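You operate a simulated robot arm through the tools that you are given. There is no shell and no other tool. Be economical: measure what you need, move in short steps, check, and stop when the job is done.

You run a simulated robot arm. Do the job below in one go: nothing can be reset, and whatever is moved stays where it is left.

TASK
Swap in the grey labels, label the loaded bundle and slide it out.
Fine: the white labels go on the black mat, the new block stays in the band machine's socket; the sliding tray ends at LOAD; the other labels and bundles stay put.

Only the result counts: the job must be done as asked and must still hold three seconds after the hand-in. Knocking over, shifting, dropping, spilling or breaking anything else fails it.

THE ROBOT
A 6-joint arm with a two-finger parallel gripper, fixed in place. Base frame: the origin is at the foot of the arm, x ahead of it, y to its left, z up; the work surface is at about z = 944. Readings come in mm, degrees, newtons and seconds.
With the tool pointing down near the work surface it reaches from about 220 to 660 mm from the base axis. Its first joint turns from -66.0 to 66.0 degrees. Payload 2.9 kg.
The tool frame sits at the grasp point between the pads (the TCP): z along the fingers, y along the line on which they close. The tips reach 30 mm beyond it. The gripper opens to 110 mm. The fingers are 20 mm wide and 10 mm thick; the gripper's body (48 by 112 mm) begins 55 mm behind the TCP.
Orientation is that of the tool frame in the base frame, as a unit quaternion [w, x, y, z]. With the fingers straight down and closing along the base's y, the tool's x points along the base's -x, its y along +y and its z along -z.

THE INTERFACE
- The arm moves only by the tool apply_moves. Its argument "targets" is a list of rows, each a list of 7 numbers: the finger opening in m, from 0 to 0.11, then the shift along the base's x, y, z in units of 30 mm (1.0 is 30 mm), then the turn, a rotation vector about the base's x, y, z in units of 6 degrees (1.0 is 6 degrees). In form: [[hand, x, y, z, wx, wy, wz], ...]. A call has 1 to 12 rows; each row shifts and turns the commanded pose from where the row before left it. A call with a number of a shift or a turn outside -1 to 1 is refused whole. Rows are played at 5 a second. More than 50 mm and 8.6 degrees between two rows, or a gripper value outside its range, and nothing of the call is played. Where a pose cannot be reached the arm comes as near as it can. A force on the tool above 60 N (or 10 N above the force at the start of the call, whichever is more), or a blocked arm, ends the call early, and 0.2 s more pass. The fingers move at their own pace (about 108 mm/s each) and stop on an object; they squeeze with about 21 N. The grip force told is the motor's: it shows also when the fingers shut on nothing. Time passes only in rows, and 0.2 s behind the last, so rows that do not move let the fingers close. The reply holds the time, the measured pose of the TCP, the force on the tool along the base axes, the opening and the grip force, in the units named above and with some noise, with the torque about the TCP (base axes, N m) and any sound that the robot's microphone picked up, and new pictures: "show" is both (left out), scene, wrist or none.
- Cameras (640 x 400 px; columns grow to the right, rows downward): "scene" is fixed at [89.5, 436.6, 1400.3]; the picture's right is [-0.69, -0.73, 0.00], its down [-0.30, 0.28, -0.91] and it looks along [0.66, -0.62, -0.41] (base axes); focal length 276 px, centre (320, 200). "wrist" rides on the gripper at [72, 17, -103] in the tool frame; the picture's right is [-0.23, 0.97, 0.00], its down [-0.76, -0.18, -0.62] and it looks along [-0.61, -0.14, 0.78] (tool axes); focal length 222 px, centre (320, 200). There is no depth. A picture from a camera that has moved, and an enlarged one, comes with that camera's place and axes in the base frame and with its lens.
- zoom(camera, box): a new picture of the part [left, top, right, bottom] of that camera's present view, enlarged. No time passes.
- hand_in(): hands the job in; it is judged then, once.

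Go step by step. Nothing tells you positions but the pictures and the camera data: compare them with the known pose of the tool, close in by small moves and look again before you grip or let go. The budget is 120 turns and 200 pictures, counting those below and the enlarged ones. Unless the task says otherwise, let go and move clear before handing in, and close with one line.

The tools are called after "Emit:" as a command line: name --pt "numbers of a row" for each row, then --argument value for the rest, lists and objects as JSON in quotes. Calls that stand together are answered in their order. apply_moves: Moves the arm, as the interface text tells. Its arguments: {"type":"object","properties":{"targets":{"type":"array","items":{"type":"array","items":{"type":"number"}}},"show":{"type":"string","enum":["both","scene","wrist","none"]}},"required":["targets"]} The other tools are called the same way: zoom (camera, box) takes an enlarged picture of a part of a camera's view; hand_in () hands the job in.

At the start:

```text
clock: 0.0
ee_pos: [388.7, 8.2, 1274.6]
tool_rot: [0.0, 0.0, 1.0, 0.0]
force: [-0.2, -0.5, 0.1]
torque: [-0.01, -0.02, 0.02]
opening: 109.9
grip_force: 0.0
```

scene: 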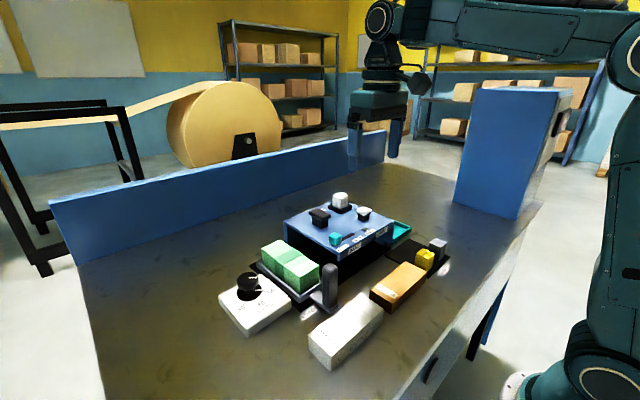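
wrist: 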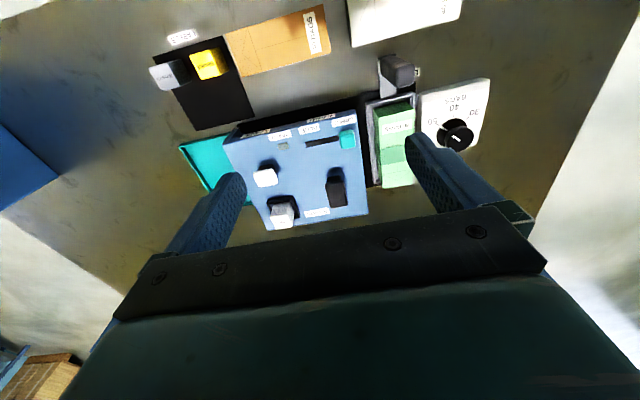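

I see a blue band machine with controls, a tray with green bundle, a dial, a black mat with grey and yellow label blocks. I'll zoom in to read the labels.

Emit:
zoom --camera "wrist" --box '[220, 90, 380, 240]'

Emit:
zoom --camera "wrist" --box '[140, 0, 340, 130]'

Emit:
zoom --camera "wrist" --box '[340, 40, 500, 190]'

Emit:
zoom --camera "scene" --box '[200, 170, 460, 370]'

```text
2.67 times, centred on (300, 165) of wrist
camera zoom: at [315.7, 24.7, 1377.3], right [0.23, 0.97, 0.0], down [0.76, -0.18, 0.62], along [0.61, -0.14, -0.78], focal length 592 px, centre (373, 293)
```

zoom: 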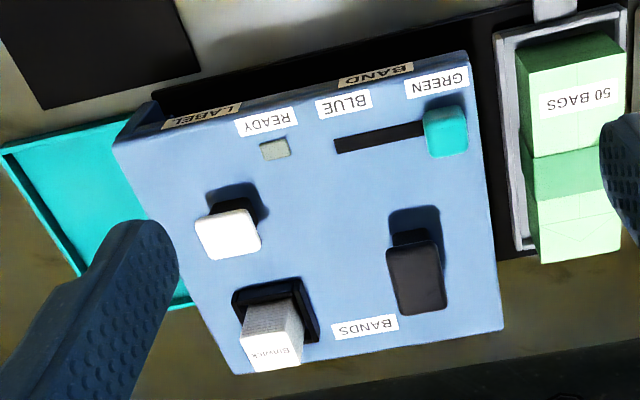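

```text
3.08 times, centred on (240, 65) of wrist
camera zoom: at [315.7, 24.7, 1377.3], right [0.23, 0.97, 0.0], down [0.76, -0.18, 0.62], along [0.61, -0.14, -0.78], focal length 684 px, centre (566, 615)
```

zoom: 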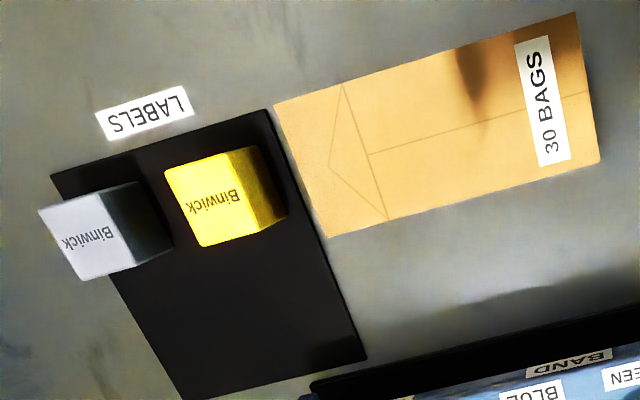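

```text
2.67 times, centred on (420, 115) of wrist
camera zoom: at [315.7, 24.7, 1377.3], right [0.23, 0.97, 0.0], down [0.76, -0.18, 0.62], along [0.61, -0.14, -0.78], focal length 592 px, centre (53, 427)
```

zoom: 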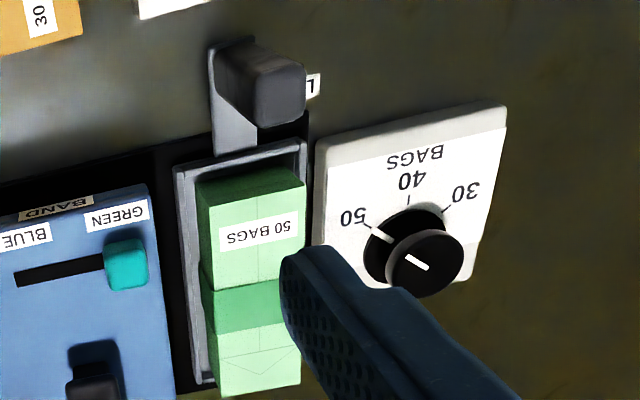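

```text
2.00 times, centred on (330, 270) of scene
camera zoom: at [89.5, 436.6, 1400.3], right [-0.69, -0.73, 0.0], down [-0.3, 0.28, -0.91], along [0.66, -0.62, -0.41], focal length 552 px, centre (300, 60)
```

zoom: 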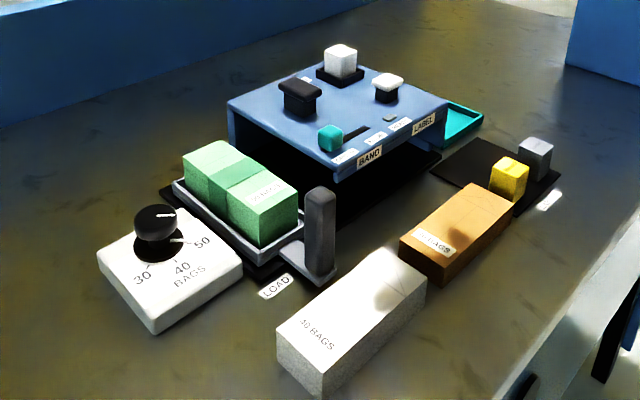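

The machine has BAND and LABEL stations on a rail running along y, with a teal tray at the -y end. I'll look from that side before deciding anything.

Emit:
apply_moves --pt "0.11 -1 -1 0 0 0 0" --pt "0.11 -1 -1 0 0 0 0" --pt "0.11 0 -1 0 0 0 0" --pt "0.11 0 -1 0 0 0 0" --pt "0.11 0 -1 -1 0 0 0" --pt "0.11 0 -1 -1 0 0 0" --show "wrist"

```text
clock: 1.4
ee_pos: [328.0, -172.3, 1212.1]
tool_rot: [0.0, -0.001, 1.0, 0.0]
force: [-0.9, -1.0, -0.4]
torque: [0.03, -0.03, 0.02]
opening: 110.2
grip_force: 0.0
camera wrist: at [256.0, -155.6, 1316.2], right [0.23, 0.97, 0.0], down [0.76, -0.18, 0.62], along [0.61, -0.14, -0.78], focal length 222 px, centre (320, 200)
```

wrist: 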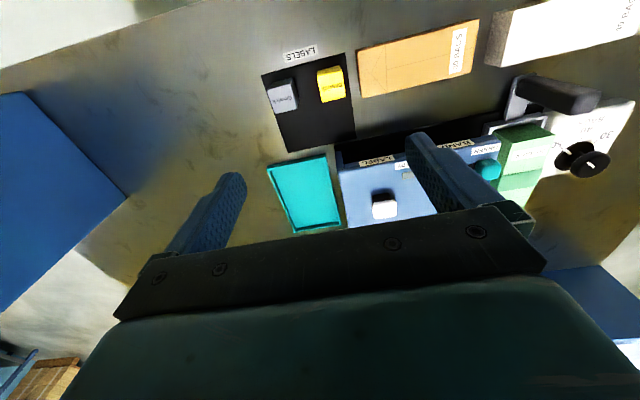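

Emit:
zoom --camera "wrist" --box '[250, 40, 450, 240]'

Emit:
zoom --camera "wrist" --box '[440, 60, 640, 220]'

Emit:
zoom --camera "scene" --box '[210, 230, 350, 340]'

Emit:
zoom --camera "scene" --box '[280, 180, 460, 290]'

```text
2.00 times, centred on (350, 140) of wrist
camera zoom: at [256.0, -155.6, 1316.2], right [0.23, 0.97, 0.0], down [0.76, -0.18, 0.62], along [0.61, -0.14, -0.78], focal length 444 px, centre (260, 320)
```

zoom: 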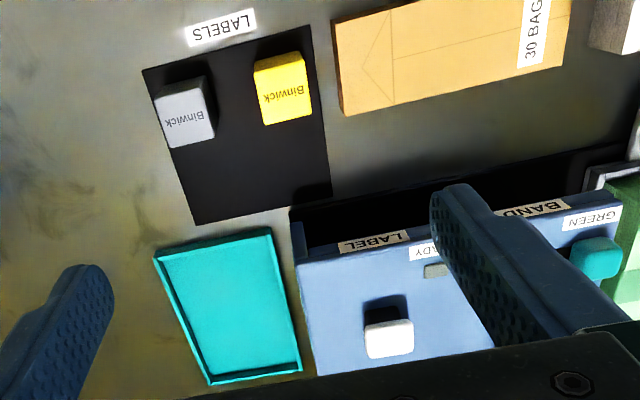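

```text
2.50 times, centred on (540, 140) of wrist
camera zoom: at [256.0, -155.6, 1316.2], right [0.23, 0.97, 0.0], down [0.76, -0.18, 0.62], along [0.61, -0.14, -0.78], focal length 555 px, centre (-230, 350)
```

zoom: 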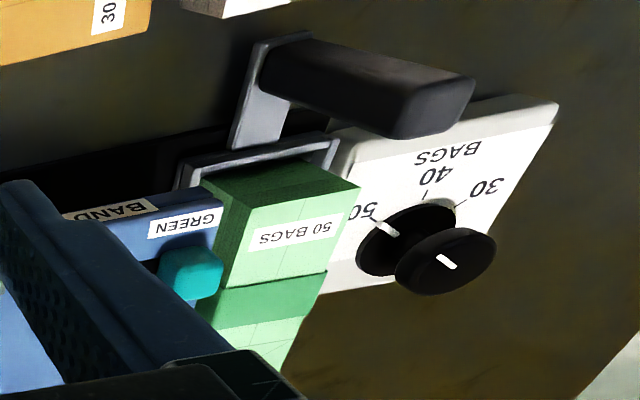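

```text
3.64 times, centred on (280, 285) of scene
camera zoom: at [89.5, 436.5, 1400.3], right [-0.69, -0.73, 0.0], down [-0.3, 0.28, -0.91], along [0.66, -0.62, -0.41], focal length 1003 px, centre (466, -109)
```

zoom: 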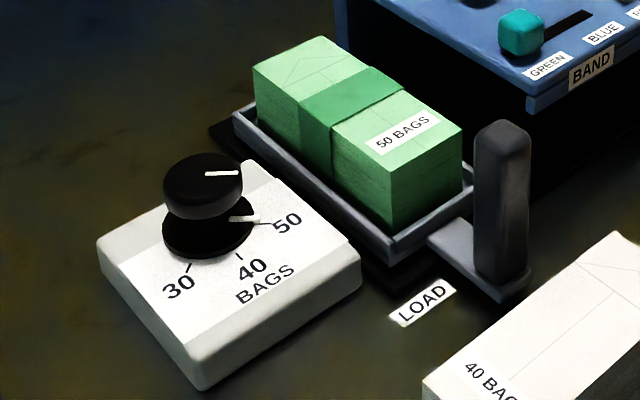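

```text
3.56 times, centred on (370, 235) of scene
camera zoom: at [89.5, 436.5, 1400.3], right [-0.69, -0.73, 0.0], down [-0.3, 0.28, -0.91], along [0.66, -0.62, -0.41], focal length 981 px, centre (142, 76)
```

zoom: 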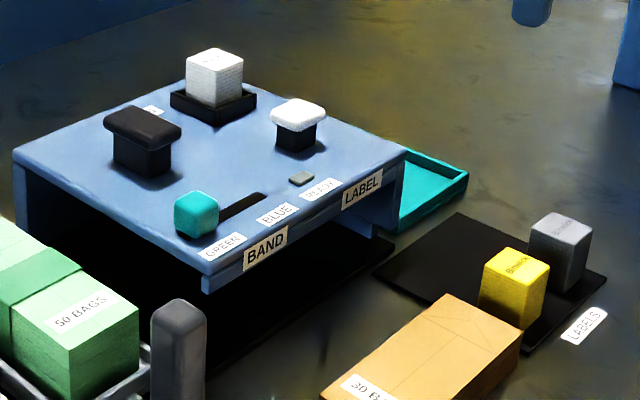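

The bundle is already banded, so it only needs the label. The white block is in the LABEL socket near (586,-111) and the grey one is near (324,-223) on the mat. First I'll move above the socket and check.

Emit:
apply_moves --pt "0.08 0.956 0.226 0 0 0 0" --pt "0.08 0.956 0.226 0 0 0 0" --pt "0.08 0.956 0.226 0 0 0 0" --pt "0.08 0.956 0.226 0 0 0 0" --pt "0.08 0.956 0.226 0 0 0 0" --pt "0.08 0.956 0.226 0 0 0 0" --pt "0.08 0.956 0.226 0 0 0 0" --pt "0.08 0.956 0.226 -0.5 0 0 0" --pt "0.08 0.956 0.226 -0.5 0 0 0"

```text
clock: 3.4
ee_pos: [585.9, -108.7, 1184.0]
tool_rot: [0.001, 0.0, 1.0, 0.0]
force: [0.2, 0.3, 0.3]
torque: [0.02, 0.02, 0.0]
opening: 79.9
grip_force: 0.0
camera wrist: at [514.1, -92.8, 1287.0], right [0.23, 0.97, 0.0], down [0.76, -0.18, 0.62], along [0.61, -0.14, -0.78], focal length 222 px, centre (320, 200)
```

scene: 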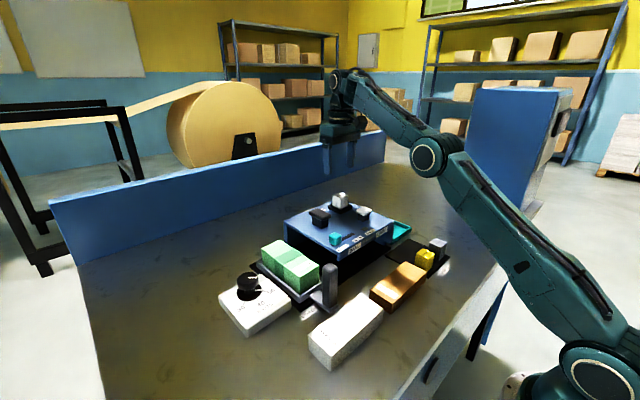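
wrist: 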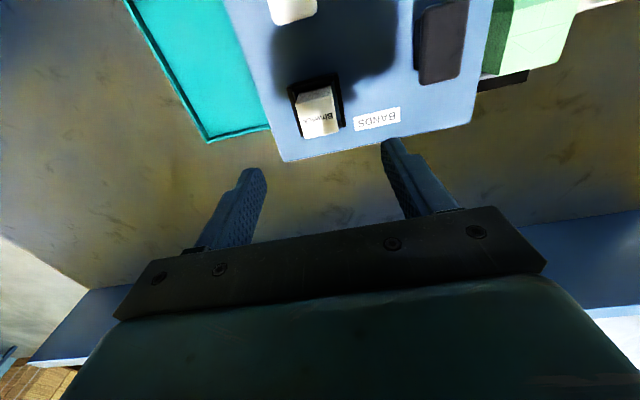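

Emit:
zoom --camera "wrist" --box '[260, 60, 420, 160]'

Emit:
zoom --camera "scene" --box '[290, 120, 410, 260]'

```text
4.00 times, centred on (340, 110) of wrist
camera zoom: at [514.1, -92.8, 1287.0], right [0.23, 0.97, 0.0], down [0.76, -0.18, 0.62], along [0.61, -0.14, -0.78], focal length 888 px, centre (240, 560)
```

zoom: 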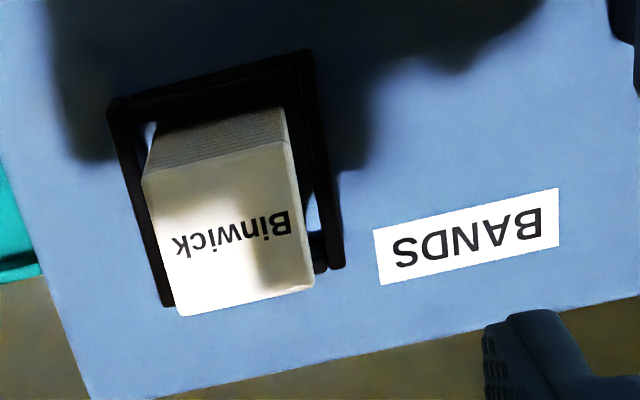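

```text
2.86 times, centred on (350, 190) of scene
camera zoom: at [89.4, 436.6, 1400.3], right [-0.69, -0.73, 0.0], down [-0.3, 0.28, -0.91], along [0.66, -0.62, -0.41], focal length 788 px, centre (234, 229)
```

zoom: 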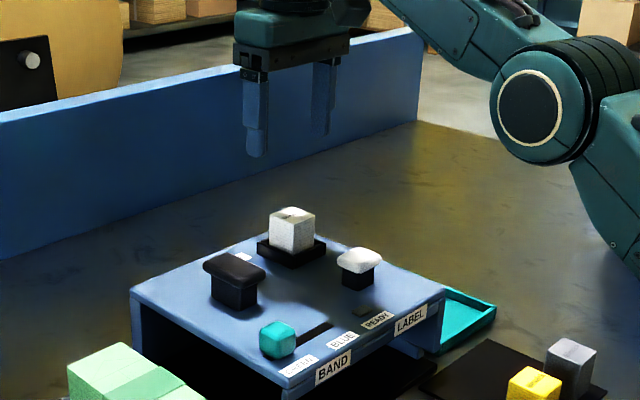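

Block top centre is about (583,-110,1077), with the socket rim near 1048. I'll descend so the tips stop just above the rim, then check.

Emit:
apply_moves --pt "0.07 -0.1 -0.05 -0.8 0 0 0" --pt "0.07 0 0 -0.8 0 0 0" --pt "0.07 0 0 -0.8 0 0 0" --pt "0.07 0 0 -0.5 0 0 0" --pt "0.07 0 0 -0.3 0 0 0" --pt "0.07 0 0 0 0 0 0"

Emit:
zoom --camera "scene" --box '[290, 150, 390, 240]'

```text
clock: 4.8
ee_pos: [583.9, -112.9, 1088.4]
tool_rot: [0.0, 0.0, 1.0, 0.0]
force: [0.2, -0.3, 0.5]
torque: [0.03, 0.0, -0.03]
opening: 69.9
grip_force: 0.1
camera wrist: at [510.9, -95.3, 1191.2], right [0.23, 0.97, 0.0], down [0.76, -0.18, 0.62], along [0.61, -0.14, -0.78], focal length 222 px, centre (320, 200)
```

scene: 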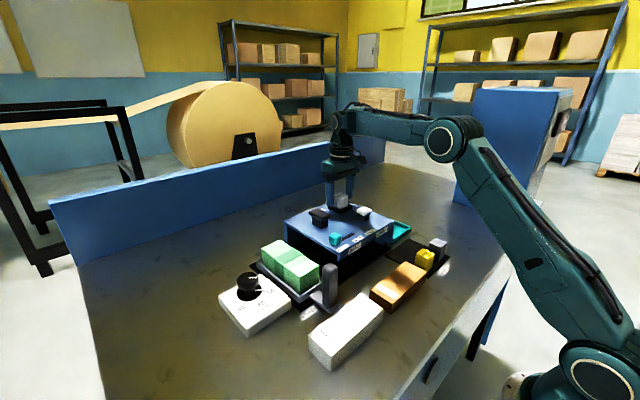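
wrist: 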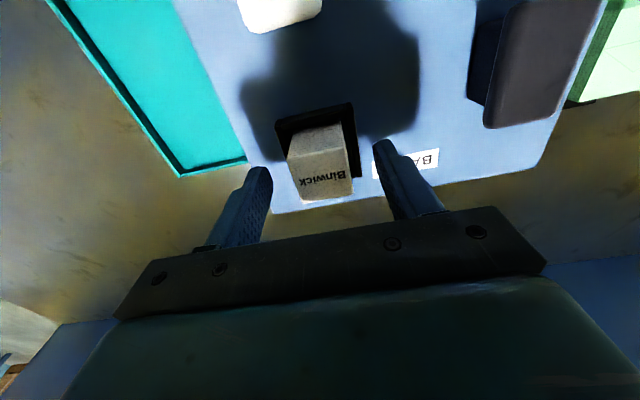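

```text
4.44 times, centred on (340, 195) of scene
camera zoom: at [89.5, 436.6, 1400.3], right [-0.69, -0.73, 0.0], down [-0.3, 0.28, -0.91], along [0.66, -0.62, -0.41], focal length 1226 px, centre (231, 222)
```

zoom: 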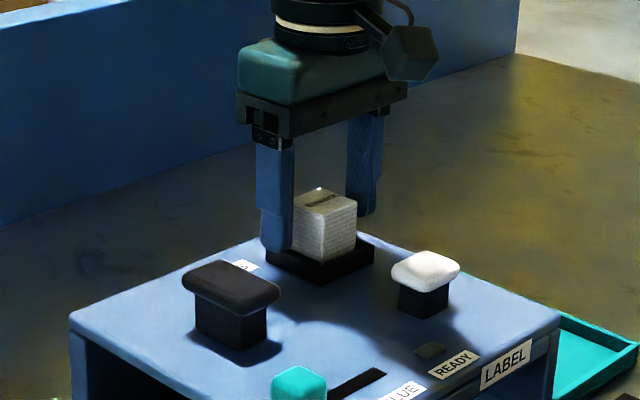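

The tips sit about level with the rim. I'll raise 2 mm, nudge to centre, and close.

Emit:
apply_moves --pt "0.07 -0.08 0.09 0.08 0 0 0" --pt "0.03 0 0 0 0 0 0" --pt "0.02 0 0 0 0 0 0" --pt "0.02 0 0 0 0 0 0" --show "wrist"

Emit:
zoom --camera "scene" --box '[290, 150, 390, 240]'

```text
clock: 5.8
ee_pos: [580.6, -109.7, 1090.4]
tool_rot: [0.0, 0.0, 1.0, 0.0]
force: [-0.2, 0.3, -0.2]
torque: [0.07, 0.01, -0.02]
opening: 33.0
grip_force: 21.2
camera wrist: at [508.3, -92.8, 1193.8], right [0.23, 0.97, 0.0], down [0.76, -0.18, 0.62], along [0.61, -0.14, -0.78], focal length 222 px, centre (320, 200)
```

wrist: 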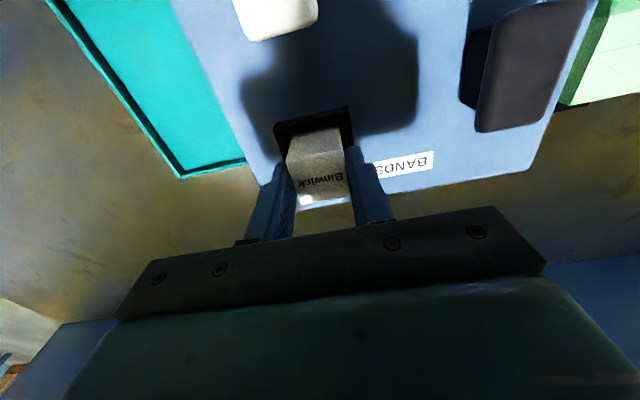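

```text
4.44 times, centred on (340, 195) of scene
camera zoom: at [89.5, 436.6, 1400.3], right [-0.69, -0.73, 0.0], down [-0.3, 0.28, -0.91], along [0.66, -0.62, -0.41], focal length 1226 px, centre (231, 222)
```

zoom: 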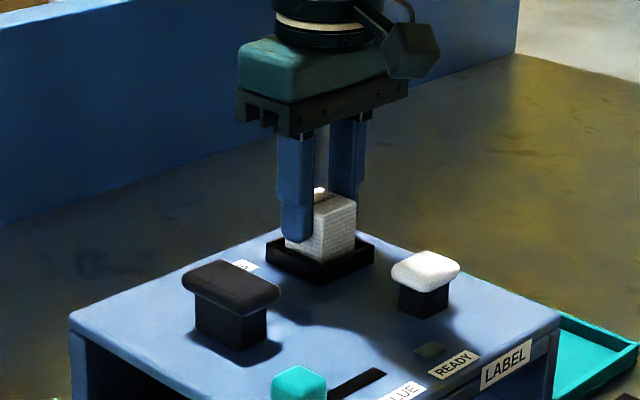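

Gripped at 33 mm width. Lift straight up.

Emit:
apply_moves --pt "0.02 0 0 0.4 0 0 0" --pt "0.02 0 0 0.6 0 0 0" --pt "0.02 0 0 0.8 0 0 0" --pt "0.02 0 0 0.8 0 0 0" --pt "0.02 0 0 0.4 0 0 0"

Emit:
zoom --camera "scene" --box '[290, 120, 410, 240]'

```text
clock: 7.0
ee_pos: [581.3, -110.0, 1180.4]
tool_rot: [0.001, 0.0, 1.0, 0.0]
force: [0.0, 0.2, -0.2]
torque: [0.03, 0.01, 0.0]
opening: 32.9
grip_force: 20.5
camera wrist: at [508.6, -93.0, 1283.7], right [0.23, 0.97, 0.0], down [0.76, -0.18, 0.62], along [0.61, -0.14, -0.78], focal length 222 px, centre (320, 200)
```

scene: 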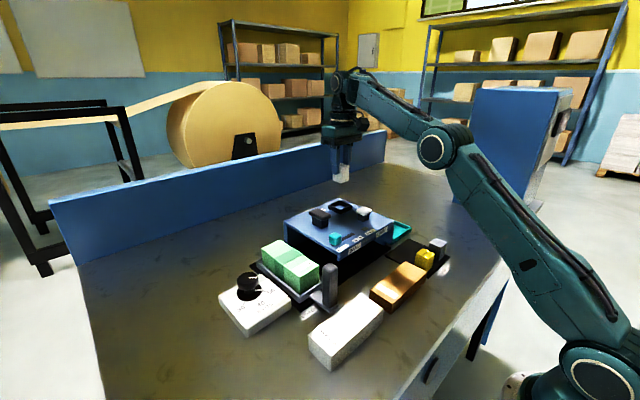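
wrist: 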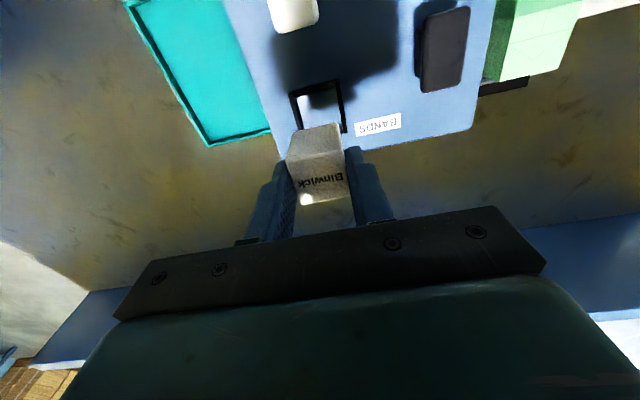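

```text
3.33 times, centred on (350, 180) of scene
camera zoom: at [89.5, 436.6, 1400.3], right [-0.69, -0.73, 0.0], down [-0.3, 0.28, -0.91], along [0.66, -0.62, -0.41], focal length 920 px, centre (220, 267)
```

zoom: 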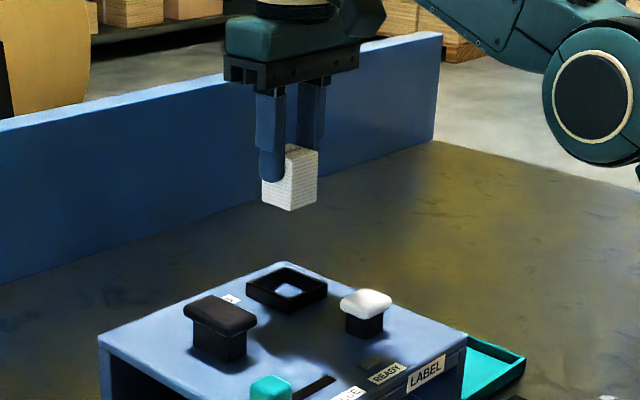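

Block lifted; its bottom is about 49 mm below the TCP. Next I'll carry it over the free part of the mat, (388,-191).

Emit:
apply_moves --pt "0.02 -0.92 -0.386 0 0 0 0" --pt "0.02 -0.92 -0.386 0 0 0 0" --pt "0.02 -0.92 -0.386 0 0 0 0" --pt "0.02 -0.92 -0.386 0 0 0 0" --pt "0.02 -0.92 -0.386 0 0 0 0" --pt "0.02 -0.92 -0.386 0 0 0 0" --pt "0.02 -0.92 -0.386 -0.5 0 0 0" --pt "0.02 0 0 -1 0 0 0" --pt "0.02 0 0 -1 0 0 0" --pt "0.02 0 0 -1 0 0 0"

Emit:
zoom --camera "scene" --box '[350, 180, 490, 290]'

```text
clock: 9.2
ee_pos: [387.8, -191.6, 1075.5]
tool_rot: [0.0, 0.0, 1.0, -0.001]
force: [0.8, 1.0, 0.4]
torque: [0.01, 0.03, 0.0]
opening: 33.2
grip_force: 20.9
camera wrist: at [315.6, -173.9, 1178.8], right [0.23, 0.97, 0.0], down [0.76, -0.18, 0.62], along [0.61, -0.14, -0.78], focal length 222 px, centre (320, 200)
```

scene: 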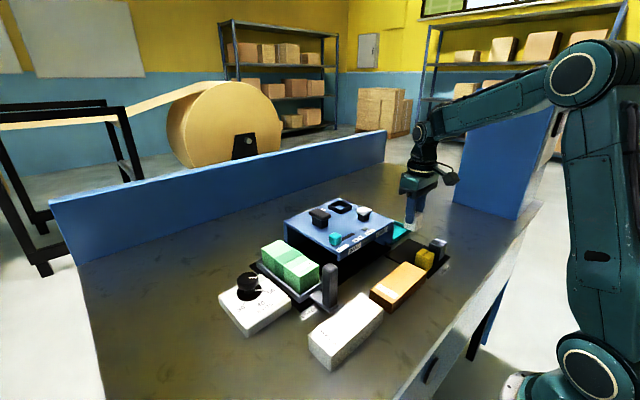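
wrist: 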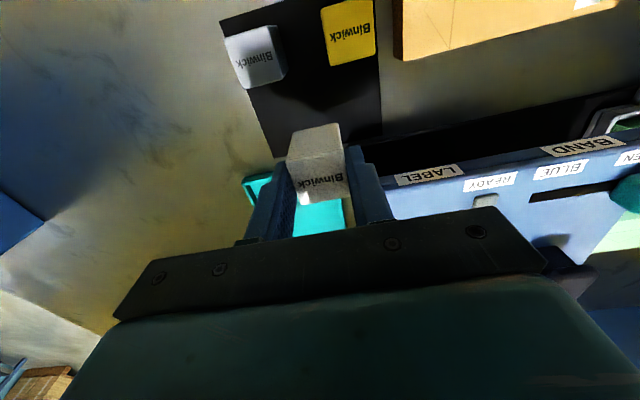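

```text
3.64 times, centred on (420, 235) of scene
camera zoom: at [89.5, 436.6, 1400.3], right [-0.69, -0.73, 0.0], down [-0.3, 0.28, -0.91], along [0.66, -0.62, -0.41], focal length 1003 px, centre (-44, 73)
```

zoom: 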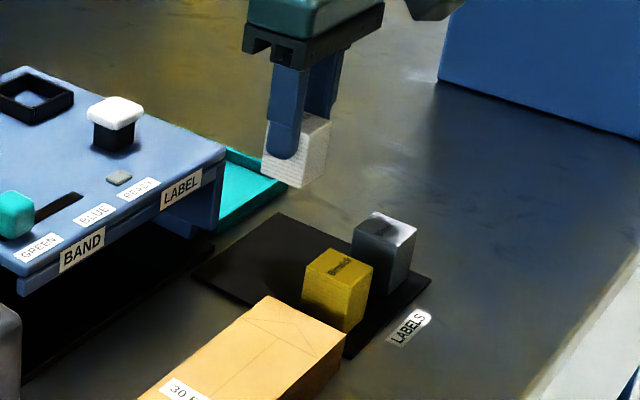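

Position over the mat is good. Lower most of the way, then gently to contact.

Emit:
apply_moves --pt "0.02 0 0 -0.8 0 0 0" --pt "0.02 0 0 -0.8 0 0 0" --pt "0.02 0 0 -0.6 0 0 0" --pt "0.02 0 0 -0.2 0 0 0" --pt "0.02 0 0 0 0 0 0" --show "none"

Emit:
zoom --camera "scene" --box '[370, 200, 460, 280]'

```text
clock: 10.4
ee_pos: [388.0, -191.9, 1004.2]
tool_rot: [-0.001, 0.0, 1.0, 0.001]
force: [0.8, 0.3, -0.7]
torque: [0.01, -0.02, -0.02]
opening: 32.8
grip_force: 20.5
```

```text
5.00 times, centred on (415, 240) of scene
camera zoom: at [89.5, 436.6, 1400.3], right [-0.69, -0.73, 0.0], down [-0.3, 0.28, -0.91], along [0.66, -0.62, -0.41], focal length 1379 px, centre (-155, 0)
```

zoom: 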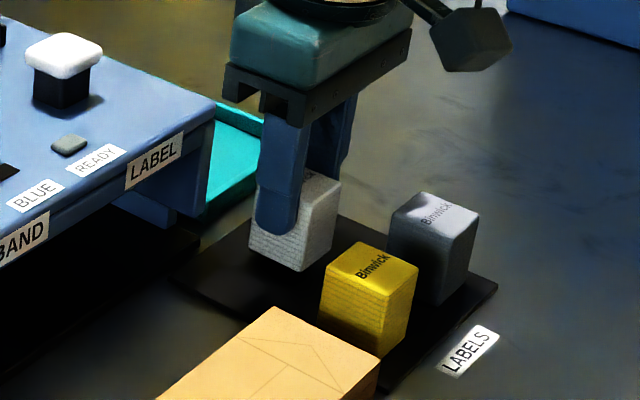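

Emit:
apply_moves --pt "0.02 0 0 -0.1 0 0 0" --pt "0.02 0 0 -0.06 0 0 0" --pt "0.02 0 0 -0.04 0 0 0" --pt "0.02 0 0 0 0 0 0" --show "none"

Emit:
zoom --camera "scene" --box '[370, 200, 460, 280]'

```text
clock: 11.4
ee_pos: [387.4, -191.5, 997.8]
tool_rot: [0.0, -0.001, 1.0, 0.0]
force: [-0.8, -0.2, 0.0]
torque: [-0.03, -0.01, 0.01]
opening: 33.2
grip_force: 20.9
```

```text
5.00 times, centred on (415, 240) of scene
camera zoom: at [89.5, 436.6, 1400.3], right [-0.69, -0.73, 0.0], down [-0.3, 0.28, -0.91], along [0.66, -0.62, -0.41], focal length 1379 px, centre (-155, 0)
```

zoom: 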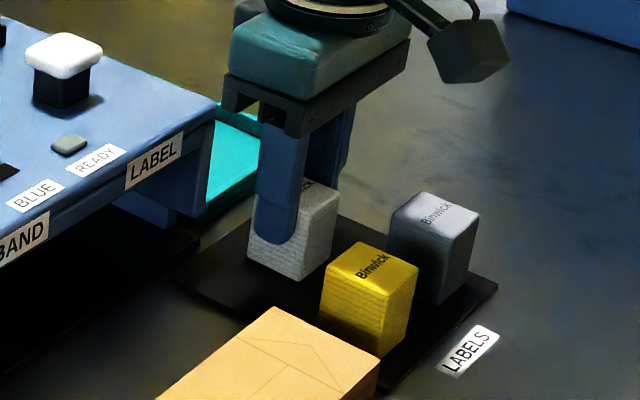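

No contact yet; continue down in 1 mm steps.

Emit:
apply_moves --pt "0.02 0 0 -0.04 0 0 0" --pt "0.02 0 0 -0.04 0 0 0" --pt "0.02 0 0 0 0 0 0" --show "none"

Emit:
apply_moves --pt "0.02 0 0 -0.04 0 0 0" --pt "0.02 0 0 0 0 0 0" --show "none"

```text
clock: 12.2
ee_pos: [388.5, -191.1, 995.6]
tool_rot: [0.001, 0.0, 1.0, -0.001]
force: [-3.4, -1.1, 21.0]
torque: [-0.03, 0.03, 0.0]
opening: 33.0
grip_force: 20.9
```

```text
clock: 12.8
ee_pos: [388.0, -191.6, 993.7]
tool_rot: [0.001, 0.0, 1.0, 0.001]
force: [2.7, -3.1, 19.9]
torque: [-0.07, -0.12, 0.0]
opening: 32.9
grip_force: 21.6
```

Contact reached. Relieve slightly, open, and rise.

Emit:
apply_moves --pt "0.02 0 0 0.04 0 0 0" --pt "0.055 0 0 0 0 0 0" --pt "0.055 0 0 0.2 0 0 0" --pt "0.055 0 0 0.8 0 0 0" --pt "0.055 0 0 1 0 0 0" --pt "0.055 -1 0 1 0 0 0" --pt "0.055 -1 -1 0 0 0 0" --pt "0.055 0 0 0 0 0 0"

Emit:
zoom --camera "wrist" --box '[220, 0, 460, 200]'

Emit:
zoom --camera "scene" --box '[370, 200, 460, 280]'

```text
clock: 14.6
ee_pos: [326.3, -220.1, 1086.6]
tool_rot: [0.0, 0.0, 1.0, 0.0]
force: [-0.4, 0.3, -0.6]
torque: [0.0, -0.04, 0.01]
opening: 55.0
grip_force: 0.2
camera wrist: at [255.5, -204.4, 1189.6], right [0.23, 0.97, 0.0], down [0.76, -0.18, 0.62], along [0.61, -0.14, -0.78], focal length 222 px, centre (320, 200)
```

scene: 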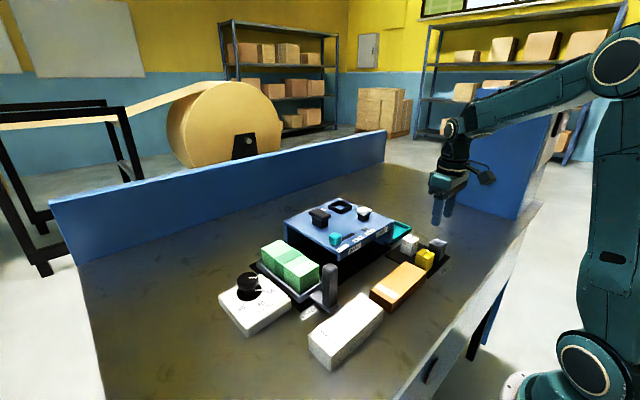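
wrist: 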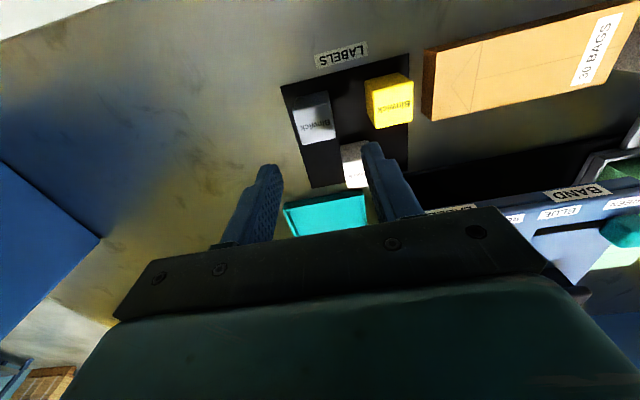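

```text
2.00 times, centred on (340, 100) of wrist
camera zoom: at [255.5, -204.4, 1189.6], right [0.23, 0.97, 0.0], down [0.76, -0.18, 0.62], along [0.61, -0.14, -0.78], focal length 444 px, centre (280, 400)
```

zoom: 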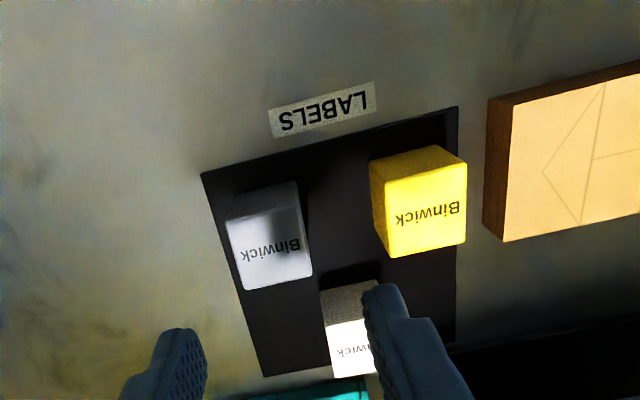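

```text
5.00 times, centred on (415, 240) of scene
camera zoom: at [89.5, 436.6, 1400.3], right [-0.69, -0.73, 0.0], down [-0.3, 0.28, -0.91], along [0.66, -0.62, -0.41], focal length 1379 px, centre (-155, 0)
```

zoom: 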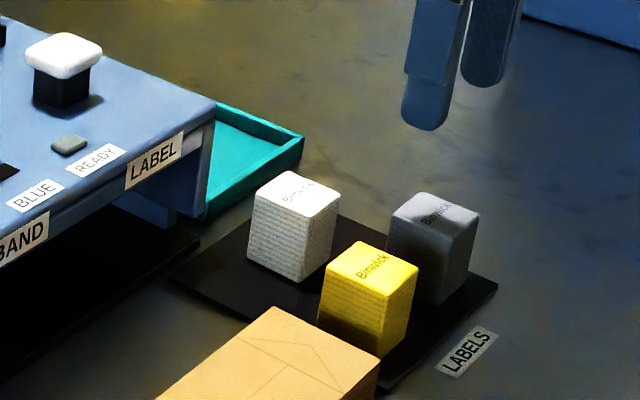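

White block sits well on the mat. Grey block is at about (327.5,-225.5), so I'll descend around it with the same grip height (TCP about 997).

Emit:
apply_moves --pt "0.055 0.04 -0.18 0 0 0 0" --pt "0.055 0 0 -0.8 0 0 0" --pt "0.055 0 0 -0.4 0 0 0" --pt "0.055 0 0 0 0 0 0"

Emit:
zoom --camera "wrist" --box '[220, 60, 420, 260]'

Emit:
zoom --camera "scene" --box '[390, 180, 480, 280]'

```text
clock: 15.6
ee_pos: [327.5, -227.3, 1049.0]
tool_rot: [0.0, 0.0, 1.0, 0.001]
force: [-0.3, -0.2, 0.1]
torque: [0.03, -0.02, 0.01]
opening: 55.1
grip_force: 0.1
camera wrist: at [256.3, -209.8, 1152.8], right [0.23, 0.97, 0.0], down [0.76, -0.18, 0.62], along [0.61, -0.14, -0.78], focal length 222 px, centre (320, 200)
```

scene: 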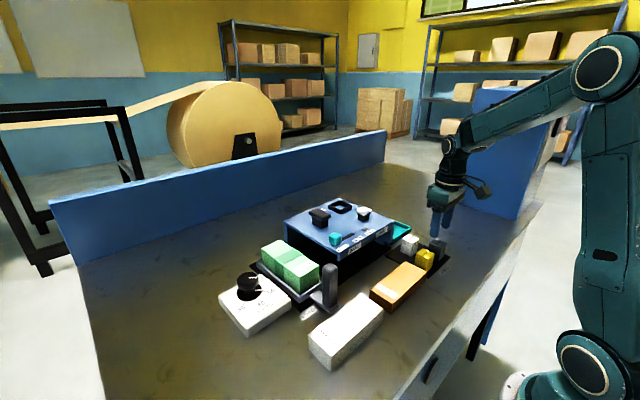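
wrist: 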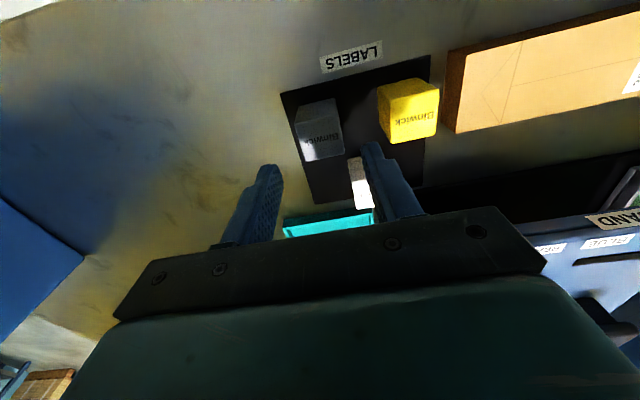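

```text
2.00 times, centred on (320, 160) of wrist
camera zoom: at [256.3, -209.8, 1152.8], right [0.23, 0.97, 0.0], down [0.76, -0.18, 0.62], along [0.61, -0.14, -0.78], focal length 444 px, centre (320, 280)
```

zoom: 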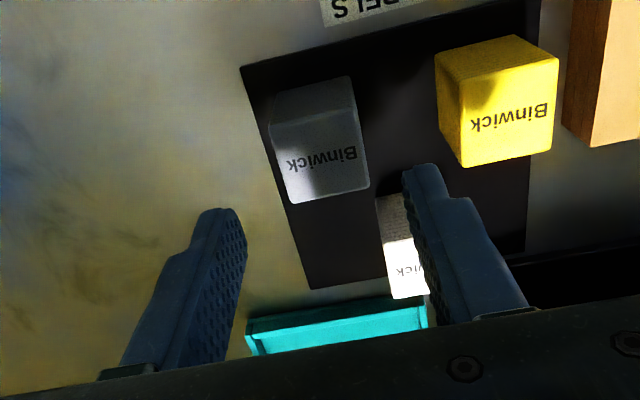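

```text
4.00 times, centred on (435, 230) of scene
camera zoom: at [89.5, 436.6, 1400.3], right [-0.69, -0.73, 0.0], down [-0.3, 0.28, -0.91], along [0.66, -0.62, -0.41], focal length 1104 px, centre (-140, 80)
```

zoom: 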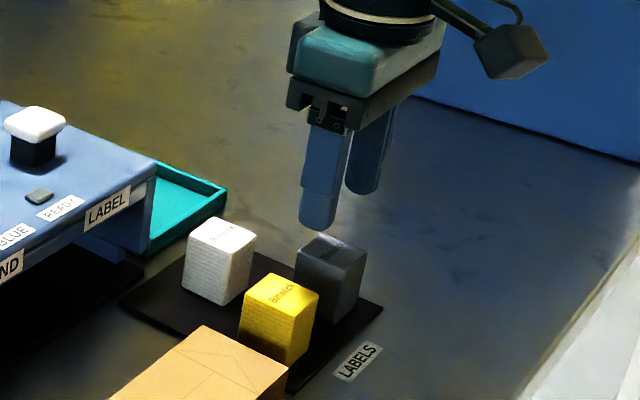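

Emit:
apply_moves --pt "0.055 -0.05 0.07 0 0 0 0" --pt "0.055 0 0 -0.7 0 0 0" --pt "0.055 0 0 -0.7 0 0 0" --pt "0.055 0 0 -0.33 0 0 0" --pt "0.055 0 0 0 0 0 0"

Emit:
zoom --camera "wrist" --box '[220, 60, 420, 260]'

Emit:
zoom --camera "scene" --box '[390, 180, 480, 280]'

```text
clock: 16.8
ee_pos: [326.7, -223.4, 995.9]
tool_rot: [0.0, 0.0, 1.0, 0.0]
force: [-0.1, -0.2, 0.4]
torque: [0.0, 0.01, 0.03]
opening: 55.0
grip_force: 0.1
camera wrist: at [254.9, -207.3, 1100.3], right [0.23, 0.97, 0.0], down [0.76, -0.18, 0.62], along [0.61, -0.14, -0.78], focal length 222 px, centre (320, 200)
```

scene: 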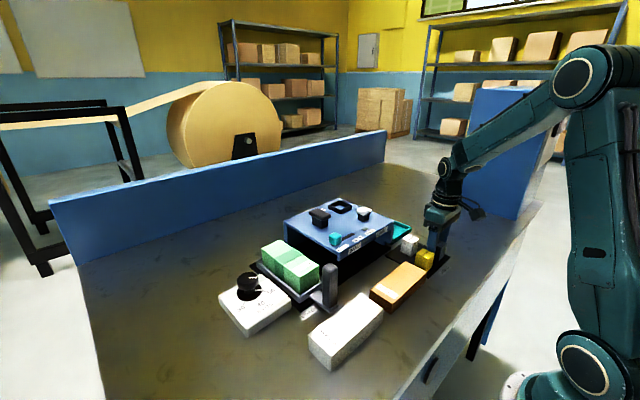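
wrist: 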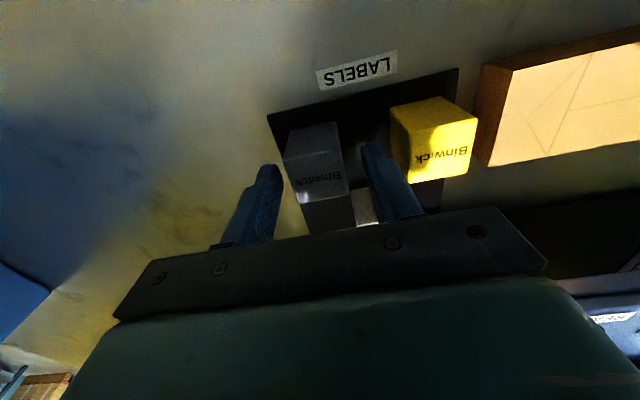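

```text
2.00 times, centred on (320, 160) of wrist
camera zoom: at [254.9, -207.3, 1100.3], right [0.23, 0.97, 0.0], down [0.76, -0.18, 0.62], along [0.61, -0.14, -0.78], focal length 444 px, centre (320, 280)
```

zoom: 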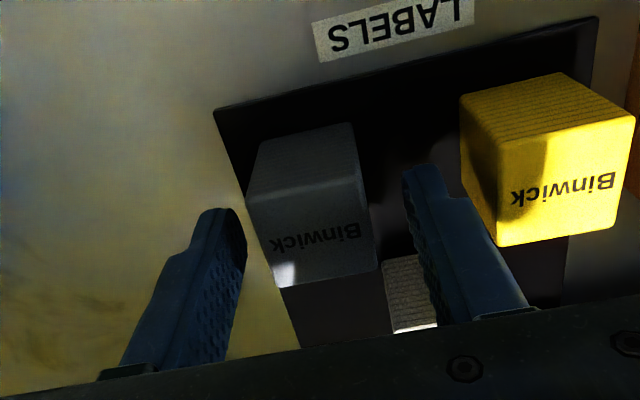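

```text
4.00 times, centred on (435, 230) of scene
camera zoom: at [89.5, 436.6, 1400.3], right [-0.69, -0.73, 0.0], down [-0.3, 0.28, -0.91], along [0.66, -0.62, -0.41], focal length 1104 px, centre (-140, 80)
```

zoom: 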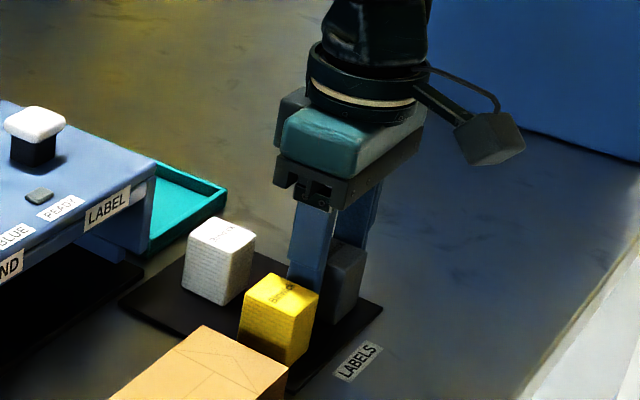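

Lines up nearly the same as the white block did. I'll nudge about 1 mm, grip and lift.

Emit:
apply_moves --pt "0.055 -0.05 -0.04 0 0 0 0" --pt "0.03 0 0 0 0 0 0" --pt "0.02 0 0 0 0 0 0" --pt "0.02 0 0 0 0 0 0" --pt "0.02 0 0 0.2 0 0 0" --pt "0.02 0 0 0.8 0 0 0" --pt "0.02 0 0 1 0 0 0" --pt "0.02 0 0 1 0 0 0"

Emit:
zoom --camera "wrist" --box '[220, 60, 420, 260]'

Emit:
zoom --camera "scene" --box '[390, 150, 480, 280]'

```text
clock: 18.6
ee_pos: [324.9, -226.2, 1087.5]
tool_rot: [0.0, 0.0, 1.0, 0.001]
force: [-0.3, -0.1, -0.2]
torque: [0.02, 0.05, 0.0]
opening: 33.3
grip_force: 20.5
camera wrist: at [252.5, -208.9, 1191.5], right [0.23, 0.97, 0.0], down [0.76, -0.18, 0.62], along [0.61, -0.14, -0.78], focal length 222 px, centre (320, 200)
```

scene: 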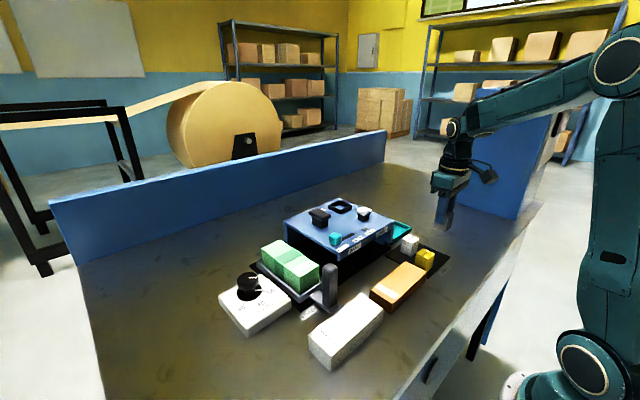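
wrist: 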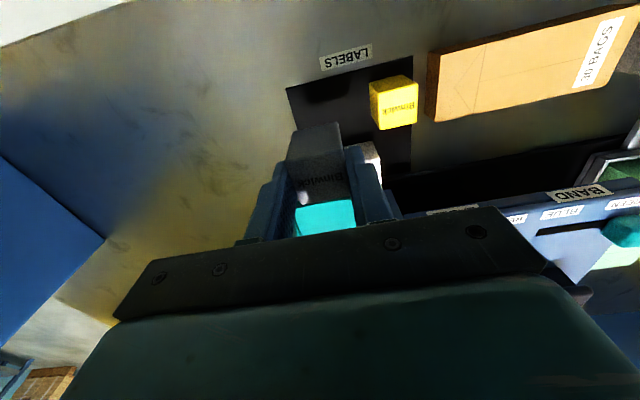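

```text
2.00 times, centred on (320, 160) of wrist
camera zoom: at [252.5, -208.9, 1191.5], right [0.23, 0.97, 0.0], down [0.76, -0.18, 0.62], along [0.61, -0.14, -0.78], focal length 444 px, centre (320, 280)
```

zoom: 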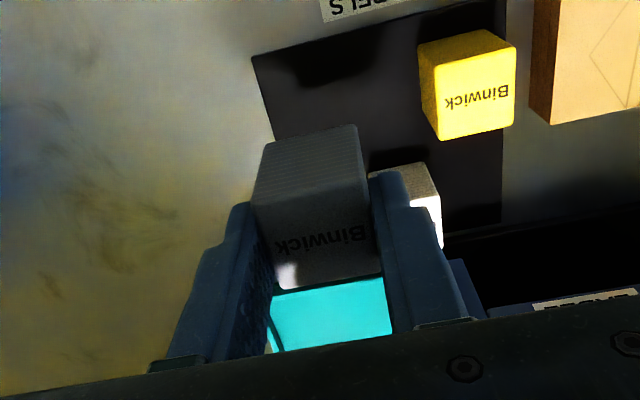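

```text
3.08 times, centred on (435, 215) of scene
camera zoom: at [89.5, 436.6, 1400.3], right [-0.69, -0.73, 0.0], down [-0.3, 0.28, -0.91], along [0.66, -0.62, -0.41], focal length 849 px, centre (-34, 154)
```

zoom: 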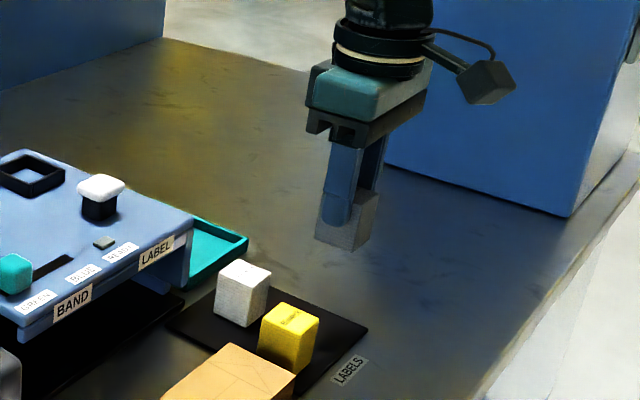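

Grey block is held just like the white one was. Carry it up and over the socket.

Emit:
apply_moves --pt "0.02 0.5 0.352 1 0 0 0" --pt "0.02 0.5 0.352 1 0 0 0" --pt "0.02 0.5 0.352 1 0 0 0" --pt "0.02 0.88 0.352 0 0 0 0" --pt "0.02 0.88 0.352 0 0 0 0" --pt "0.02 0.88 0.352 0 0 0 0" --pt "0.02 0.88 0.352 0 0 0 0" --pt "0.02 0.88 0.352 0 0 0 0" --pt "0.02 0.88 0.352 0 0 0 0" --pt "0.02 0.88 0.352 0 0 0 0" --pt "0.02 0.88 0.352 0 0 0 0" --pt "0.02 0 0 0 0 0 0" --show "wrist"

Emit:
zoom --camera "scene" --box '[290, 120, 410, 240]'

```text
clock: 21.2
ee_pos: [581.4, -107.2, 1175.7]
tool_rot: [0.0, 0.0, 1.0, 0.0]
force: [0.1, -0.3, -0.7]
torque: [0.0, 0.03, 0.01]
opening: 33.0
grip_force: 21.0
camera wrist: at [509.4, -91.7, 1279.8], right [0.23, 0.97, 0.0], down [0.76, -0.18, 0.62], along [0.61, -0.14, -0.78], focal length 222 px, centre (320, 200)
```

wrist: 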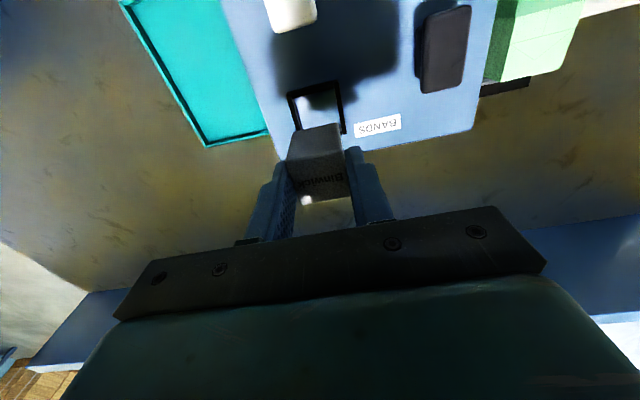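

```text
3.33 times, centred on (350, 180) of scene
camera zoom: at [89.5, 436.6, 1400.3], right [-0.69, -0.73, 0.0], down [-0.3, 0.28, -0.91], along [0.66, -0.62, -0.41], focal length 920 px, centre (220, 267)
```

zoom: 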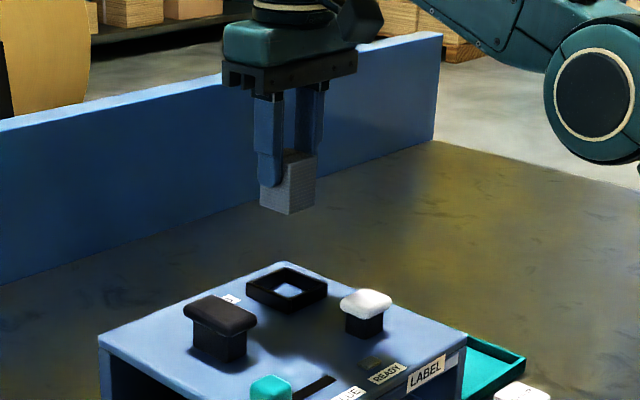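

Slight y correction, then descend to just above the rim and check alignment.

Emit:
apply_moves --pt "0.02 0 -0.08 -0.7 0 0 0" --pt "0.02 0 0 -0.7 0 0 0" --pt "0.02 0 0 -0.5 0 0 0" --pt "0.02 0 0 -0.1 0 0 0" --pt "0.02 0 0 0 0 0 0" --show "none"

Emit:
zoom --camera "wrist" --box '[260, 80, 400, 220]'

Emit:
zoom --camera "scene" --box '[310, 170, 370, 230]'

```text
clock: 22.4
ee_pos: [582.3, -111.4, 1115.5]
tool_rot: [0.0, 0.0, 1.0, 0.0]
force: [0.2, 0.3, -0.9]
torque: [0.0, -0.01, 0.01]
opening: 33.0
grip_force: 21.0
```

```text
2.86 times, centred on (330, 150) of wrist
camera zoom: at [509.8, -94.6, 1220.0], right [0.23, 0.97, 0.0], down [0.76, -0.18, 0.62], along [0.61, -0.14, -0.78], focal length 635 px, centre (291, 343)
```

zoom: 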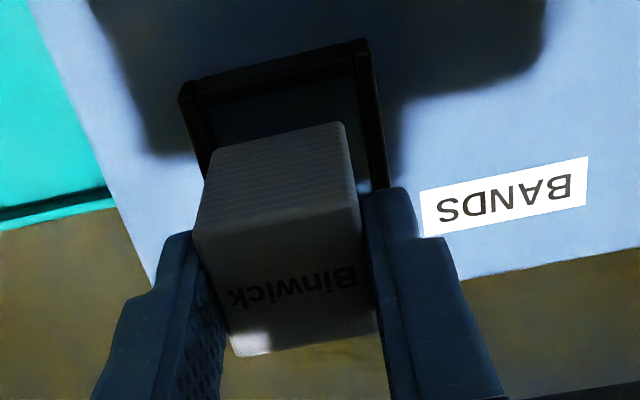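

```text
6.67 times, centred on (340, 200) of scene
camera zoom: at [89.5, 436.6, 1400.3], right [-0.69, -0.73, 0.0], down [-0.3, 0.28, -0.91], along [0.66, -0.62, -0.41], focal length 1839 px, centre (187, 200)
```

zoom: 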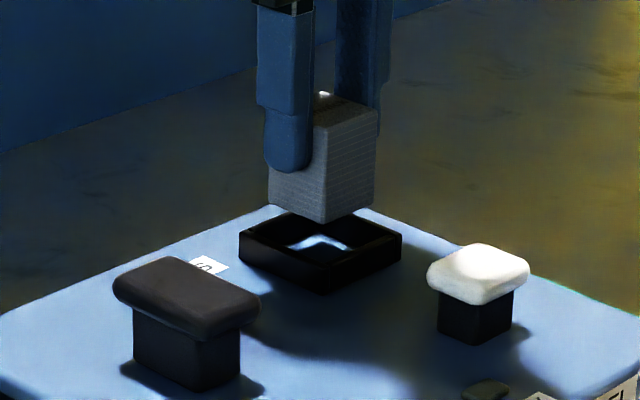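

The block needs about -1 mm x and +1.3 mm y to match the original socket pose. Then descend into the socket.

Emit:
apply_moves --pt "0.02 -0.035 0.045 0 0 0 0" --pt "0.02 0 0 -0.2 0 0 0" --pt "0.02 0 0 -0.1 0 0 0" --pt "0.02 0 0 -0.1 0 0 0" --pt "0.02 0 0 0 0 0 0" --show "none"

Emit:
zoom --camera "scene" --box '[310, 170, 370, 230]'

Emit:
zoom --camera "wrist" --box '[260, 80, 400, 220]'

```text
clock: 23.6
ee_pos: [580.3, -110.6, 1104.5]
tool_rot: [0.0, -0.001, 1.0, -0.001]
force: [0.4, -0.6, -0.5]
torque: [-0.01, -0.01, 0.01]
opening: 32.8
grip_force: 21.0
```

```text
6.67 times, centred on (340, 200) of scene
camera zoom: at [89.5, 436.6, 1400.3], right [-0.69, -0.73, 0.0], down [-0.3, 0.28, -0.91], along [0.66, -0.62, -0.41], focal length 1839 px, centre (187, 200)
```

zoom: 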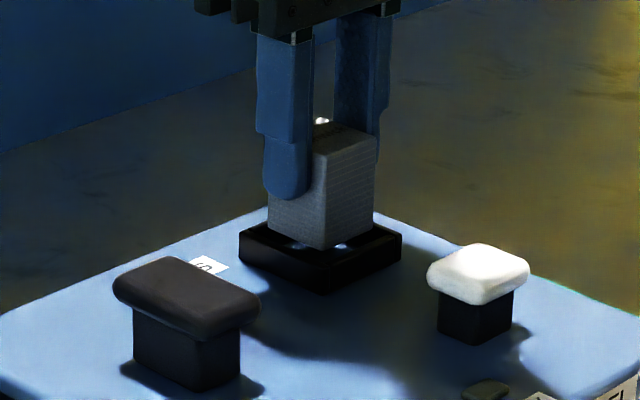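

```text
2.86 times, centred on (330, 150) of wrist
camera zoom: at [508.3, -93.0, 1208.4], right [0.23, 0.97, 0.0], down [0.76, -0.18, 0.62], along [0.61, -0.14, -0.78], focal length 635 px, centre (291, 343)
```

zoom: 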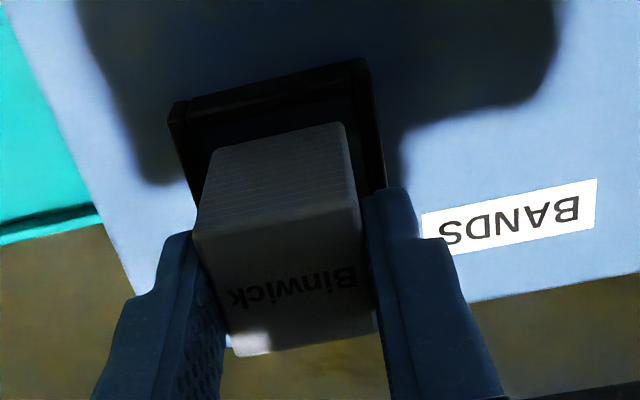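

Block is centred at the rim; continue down to the original seating height (TCP about 1091).

Emit:
apply_moves --pt "0.02 0 0 -0.12 0 0 0" --pt "0.02 0 0 -0.12 0 0 0" --pt "0.02 0 0 -0.12 0 0 0" --pt "0.02 0 0 -0.06 0 0 0" --pt "0.02 0 0 0 0 0 0" --show "none"

Emit:
zoom --camera "scene" --box '[310, 170, 370, 230]'

```text
clock: 24.8
ee_pos: [580.5, -110.1, 1092.1]
tool_rot: [0.0, 0.0, 1.0, 0.0]
force: [-0.2, -0.2, 0.0]
torque: [-0.04, -0.01, 0.01]
opening: 33.0
grip_force: 21.2
```

```text
6.67 times, centred on (340, 200) of scene
camera zoom: at [89.5, 436.6, 1400.3], right [-0.69, -0.73, 0.0], down [-0.3, 0.28, -0.91], along [0.66, -0.62, -0.41], focal length 1839 px, centre (187, 200)
```

zoom: 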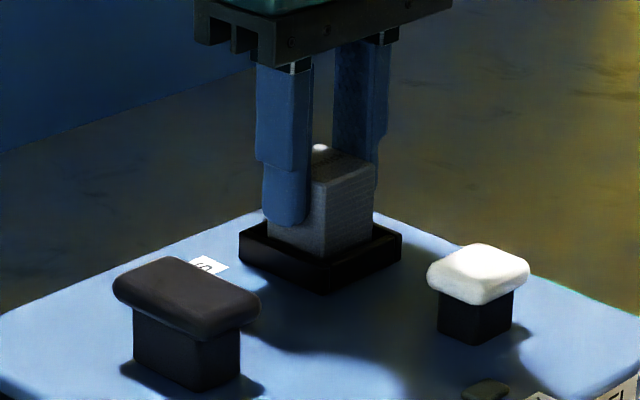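

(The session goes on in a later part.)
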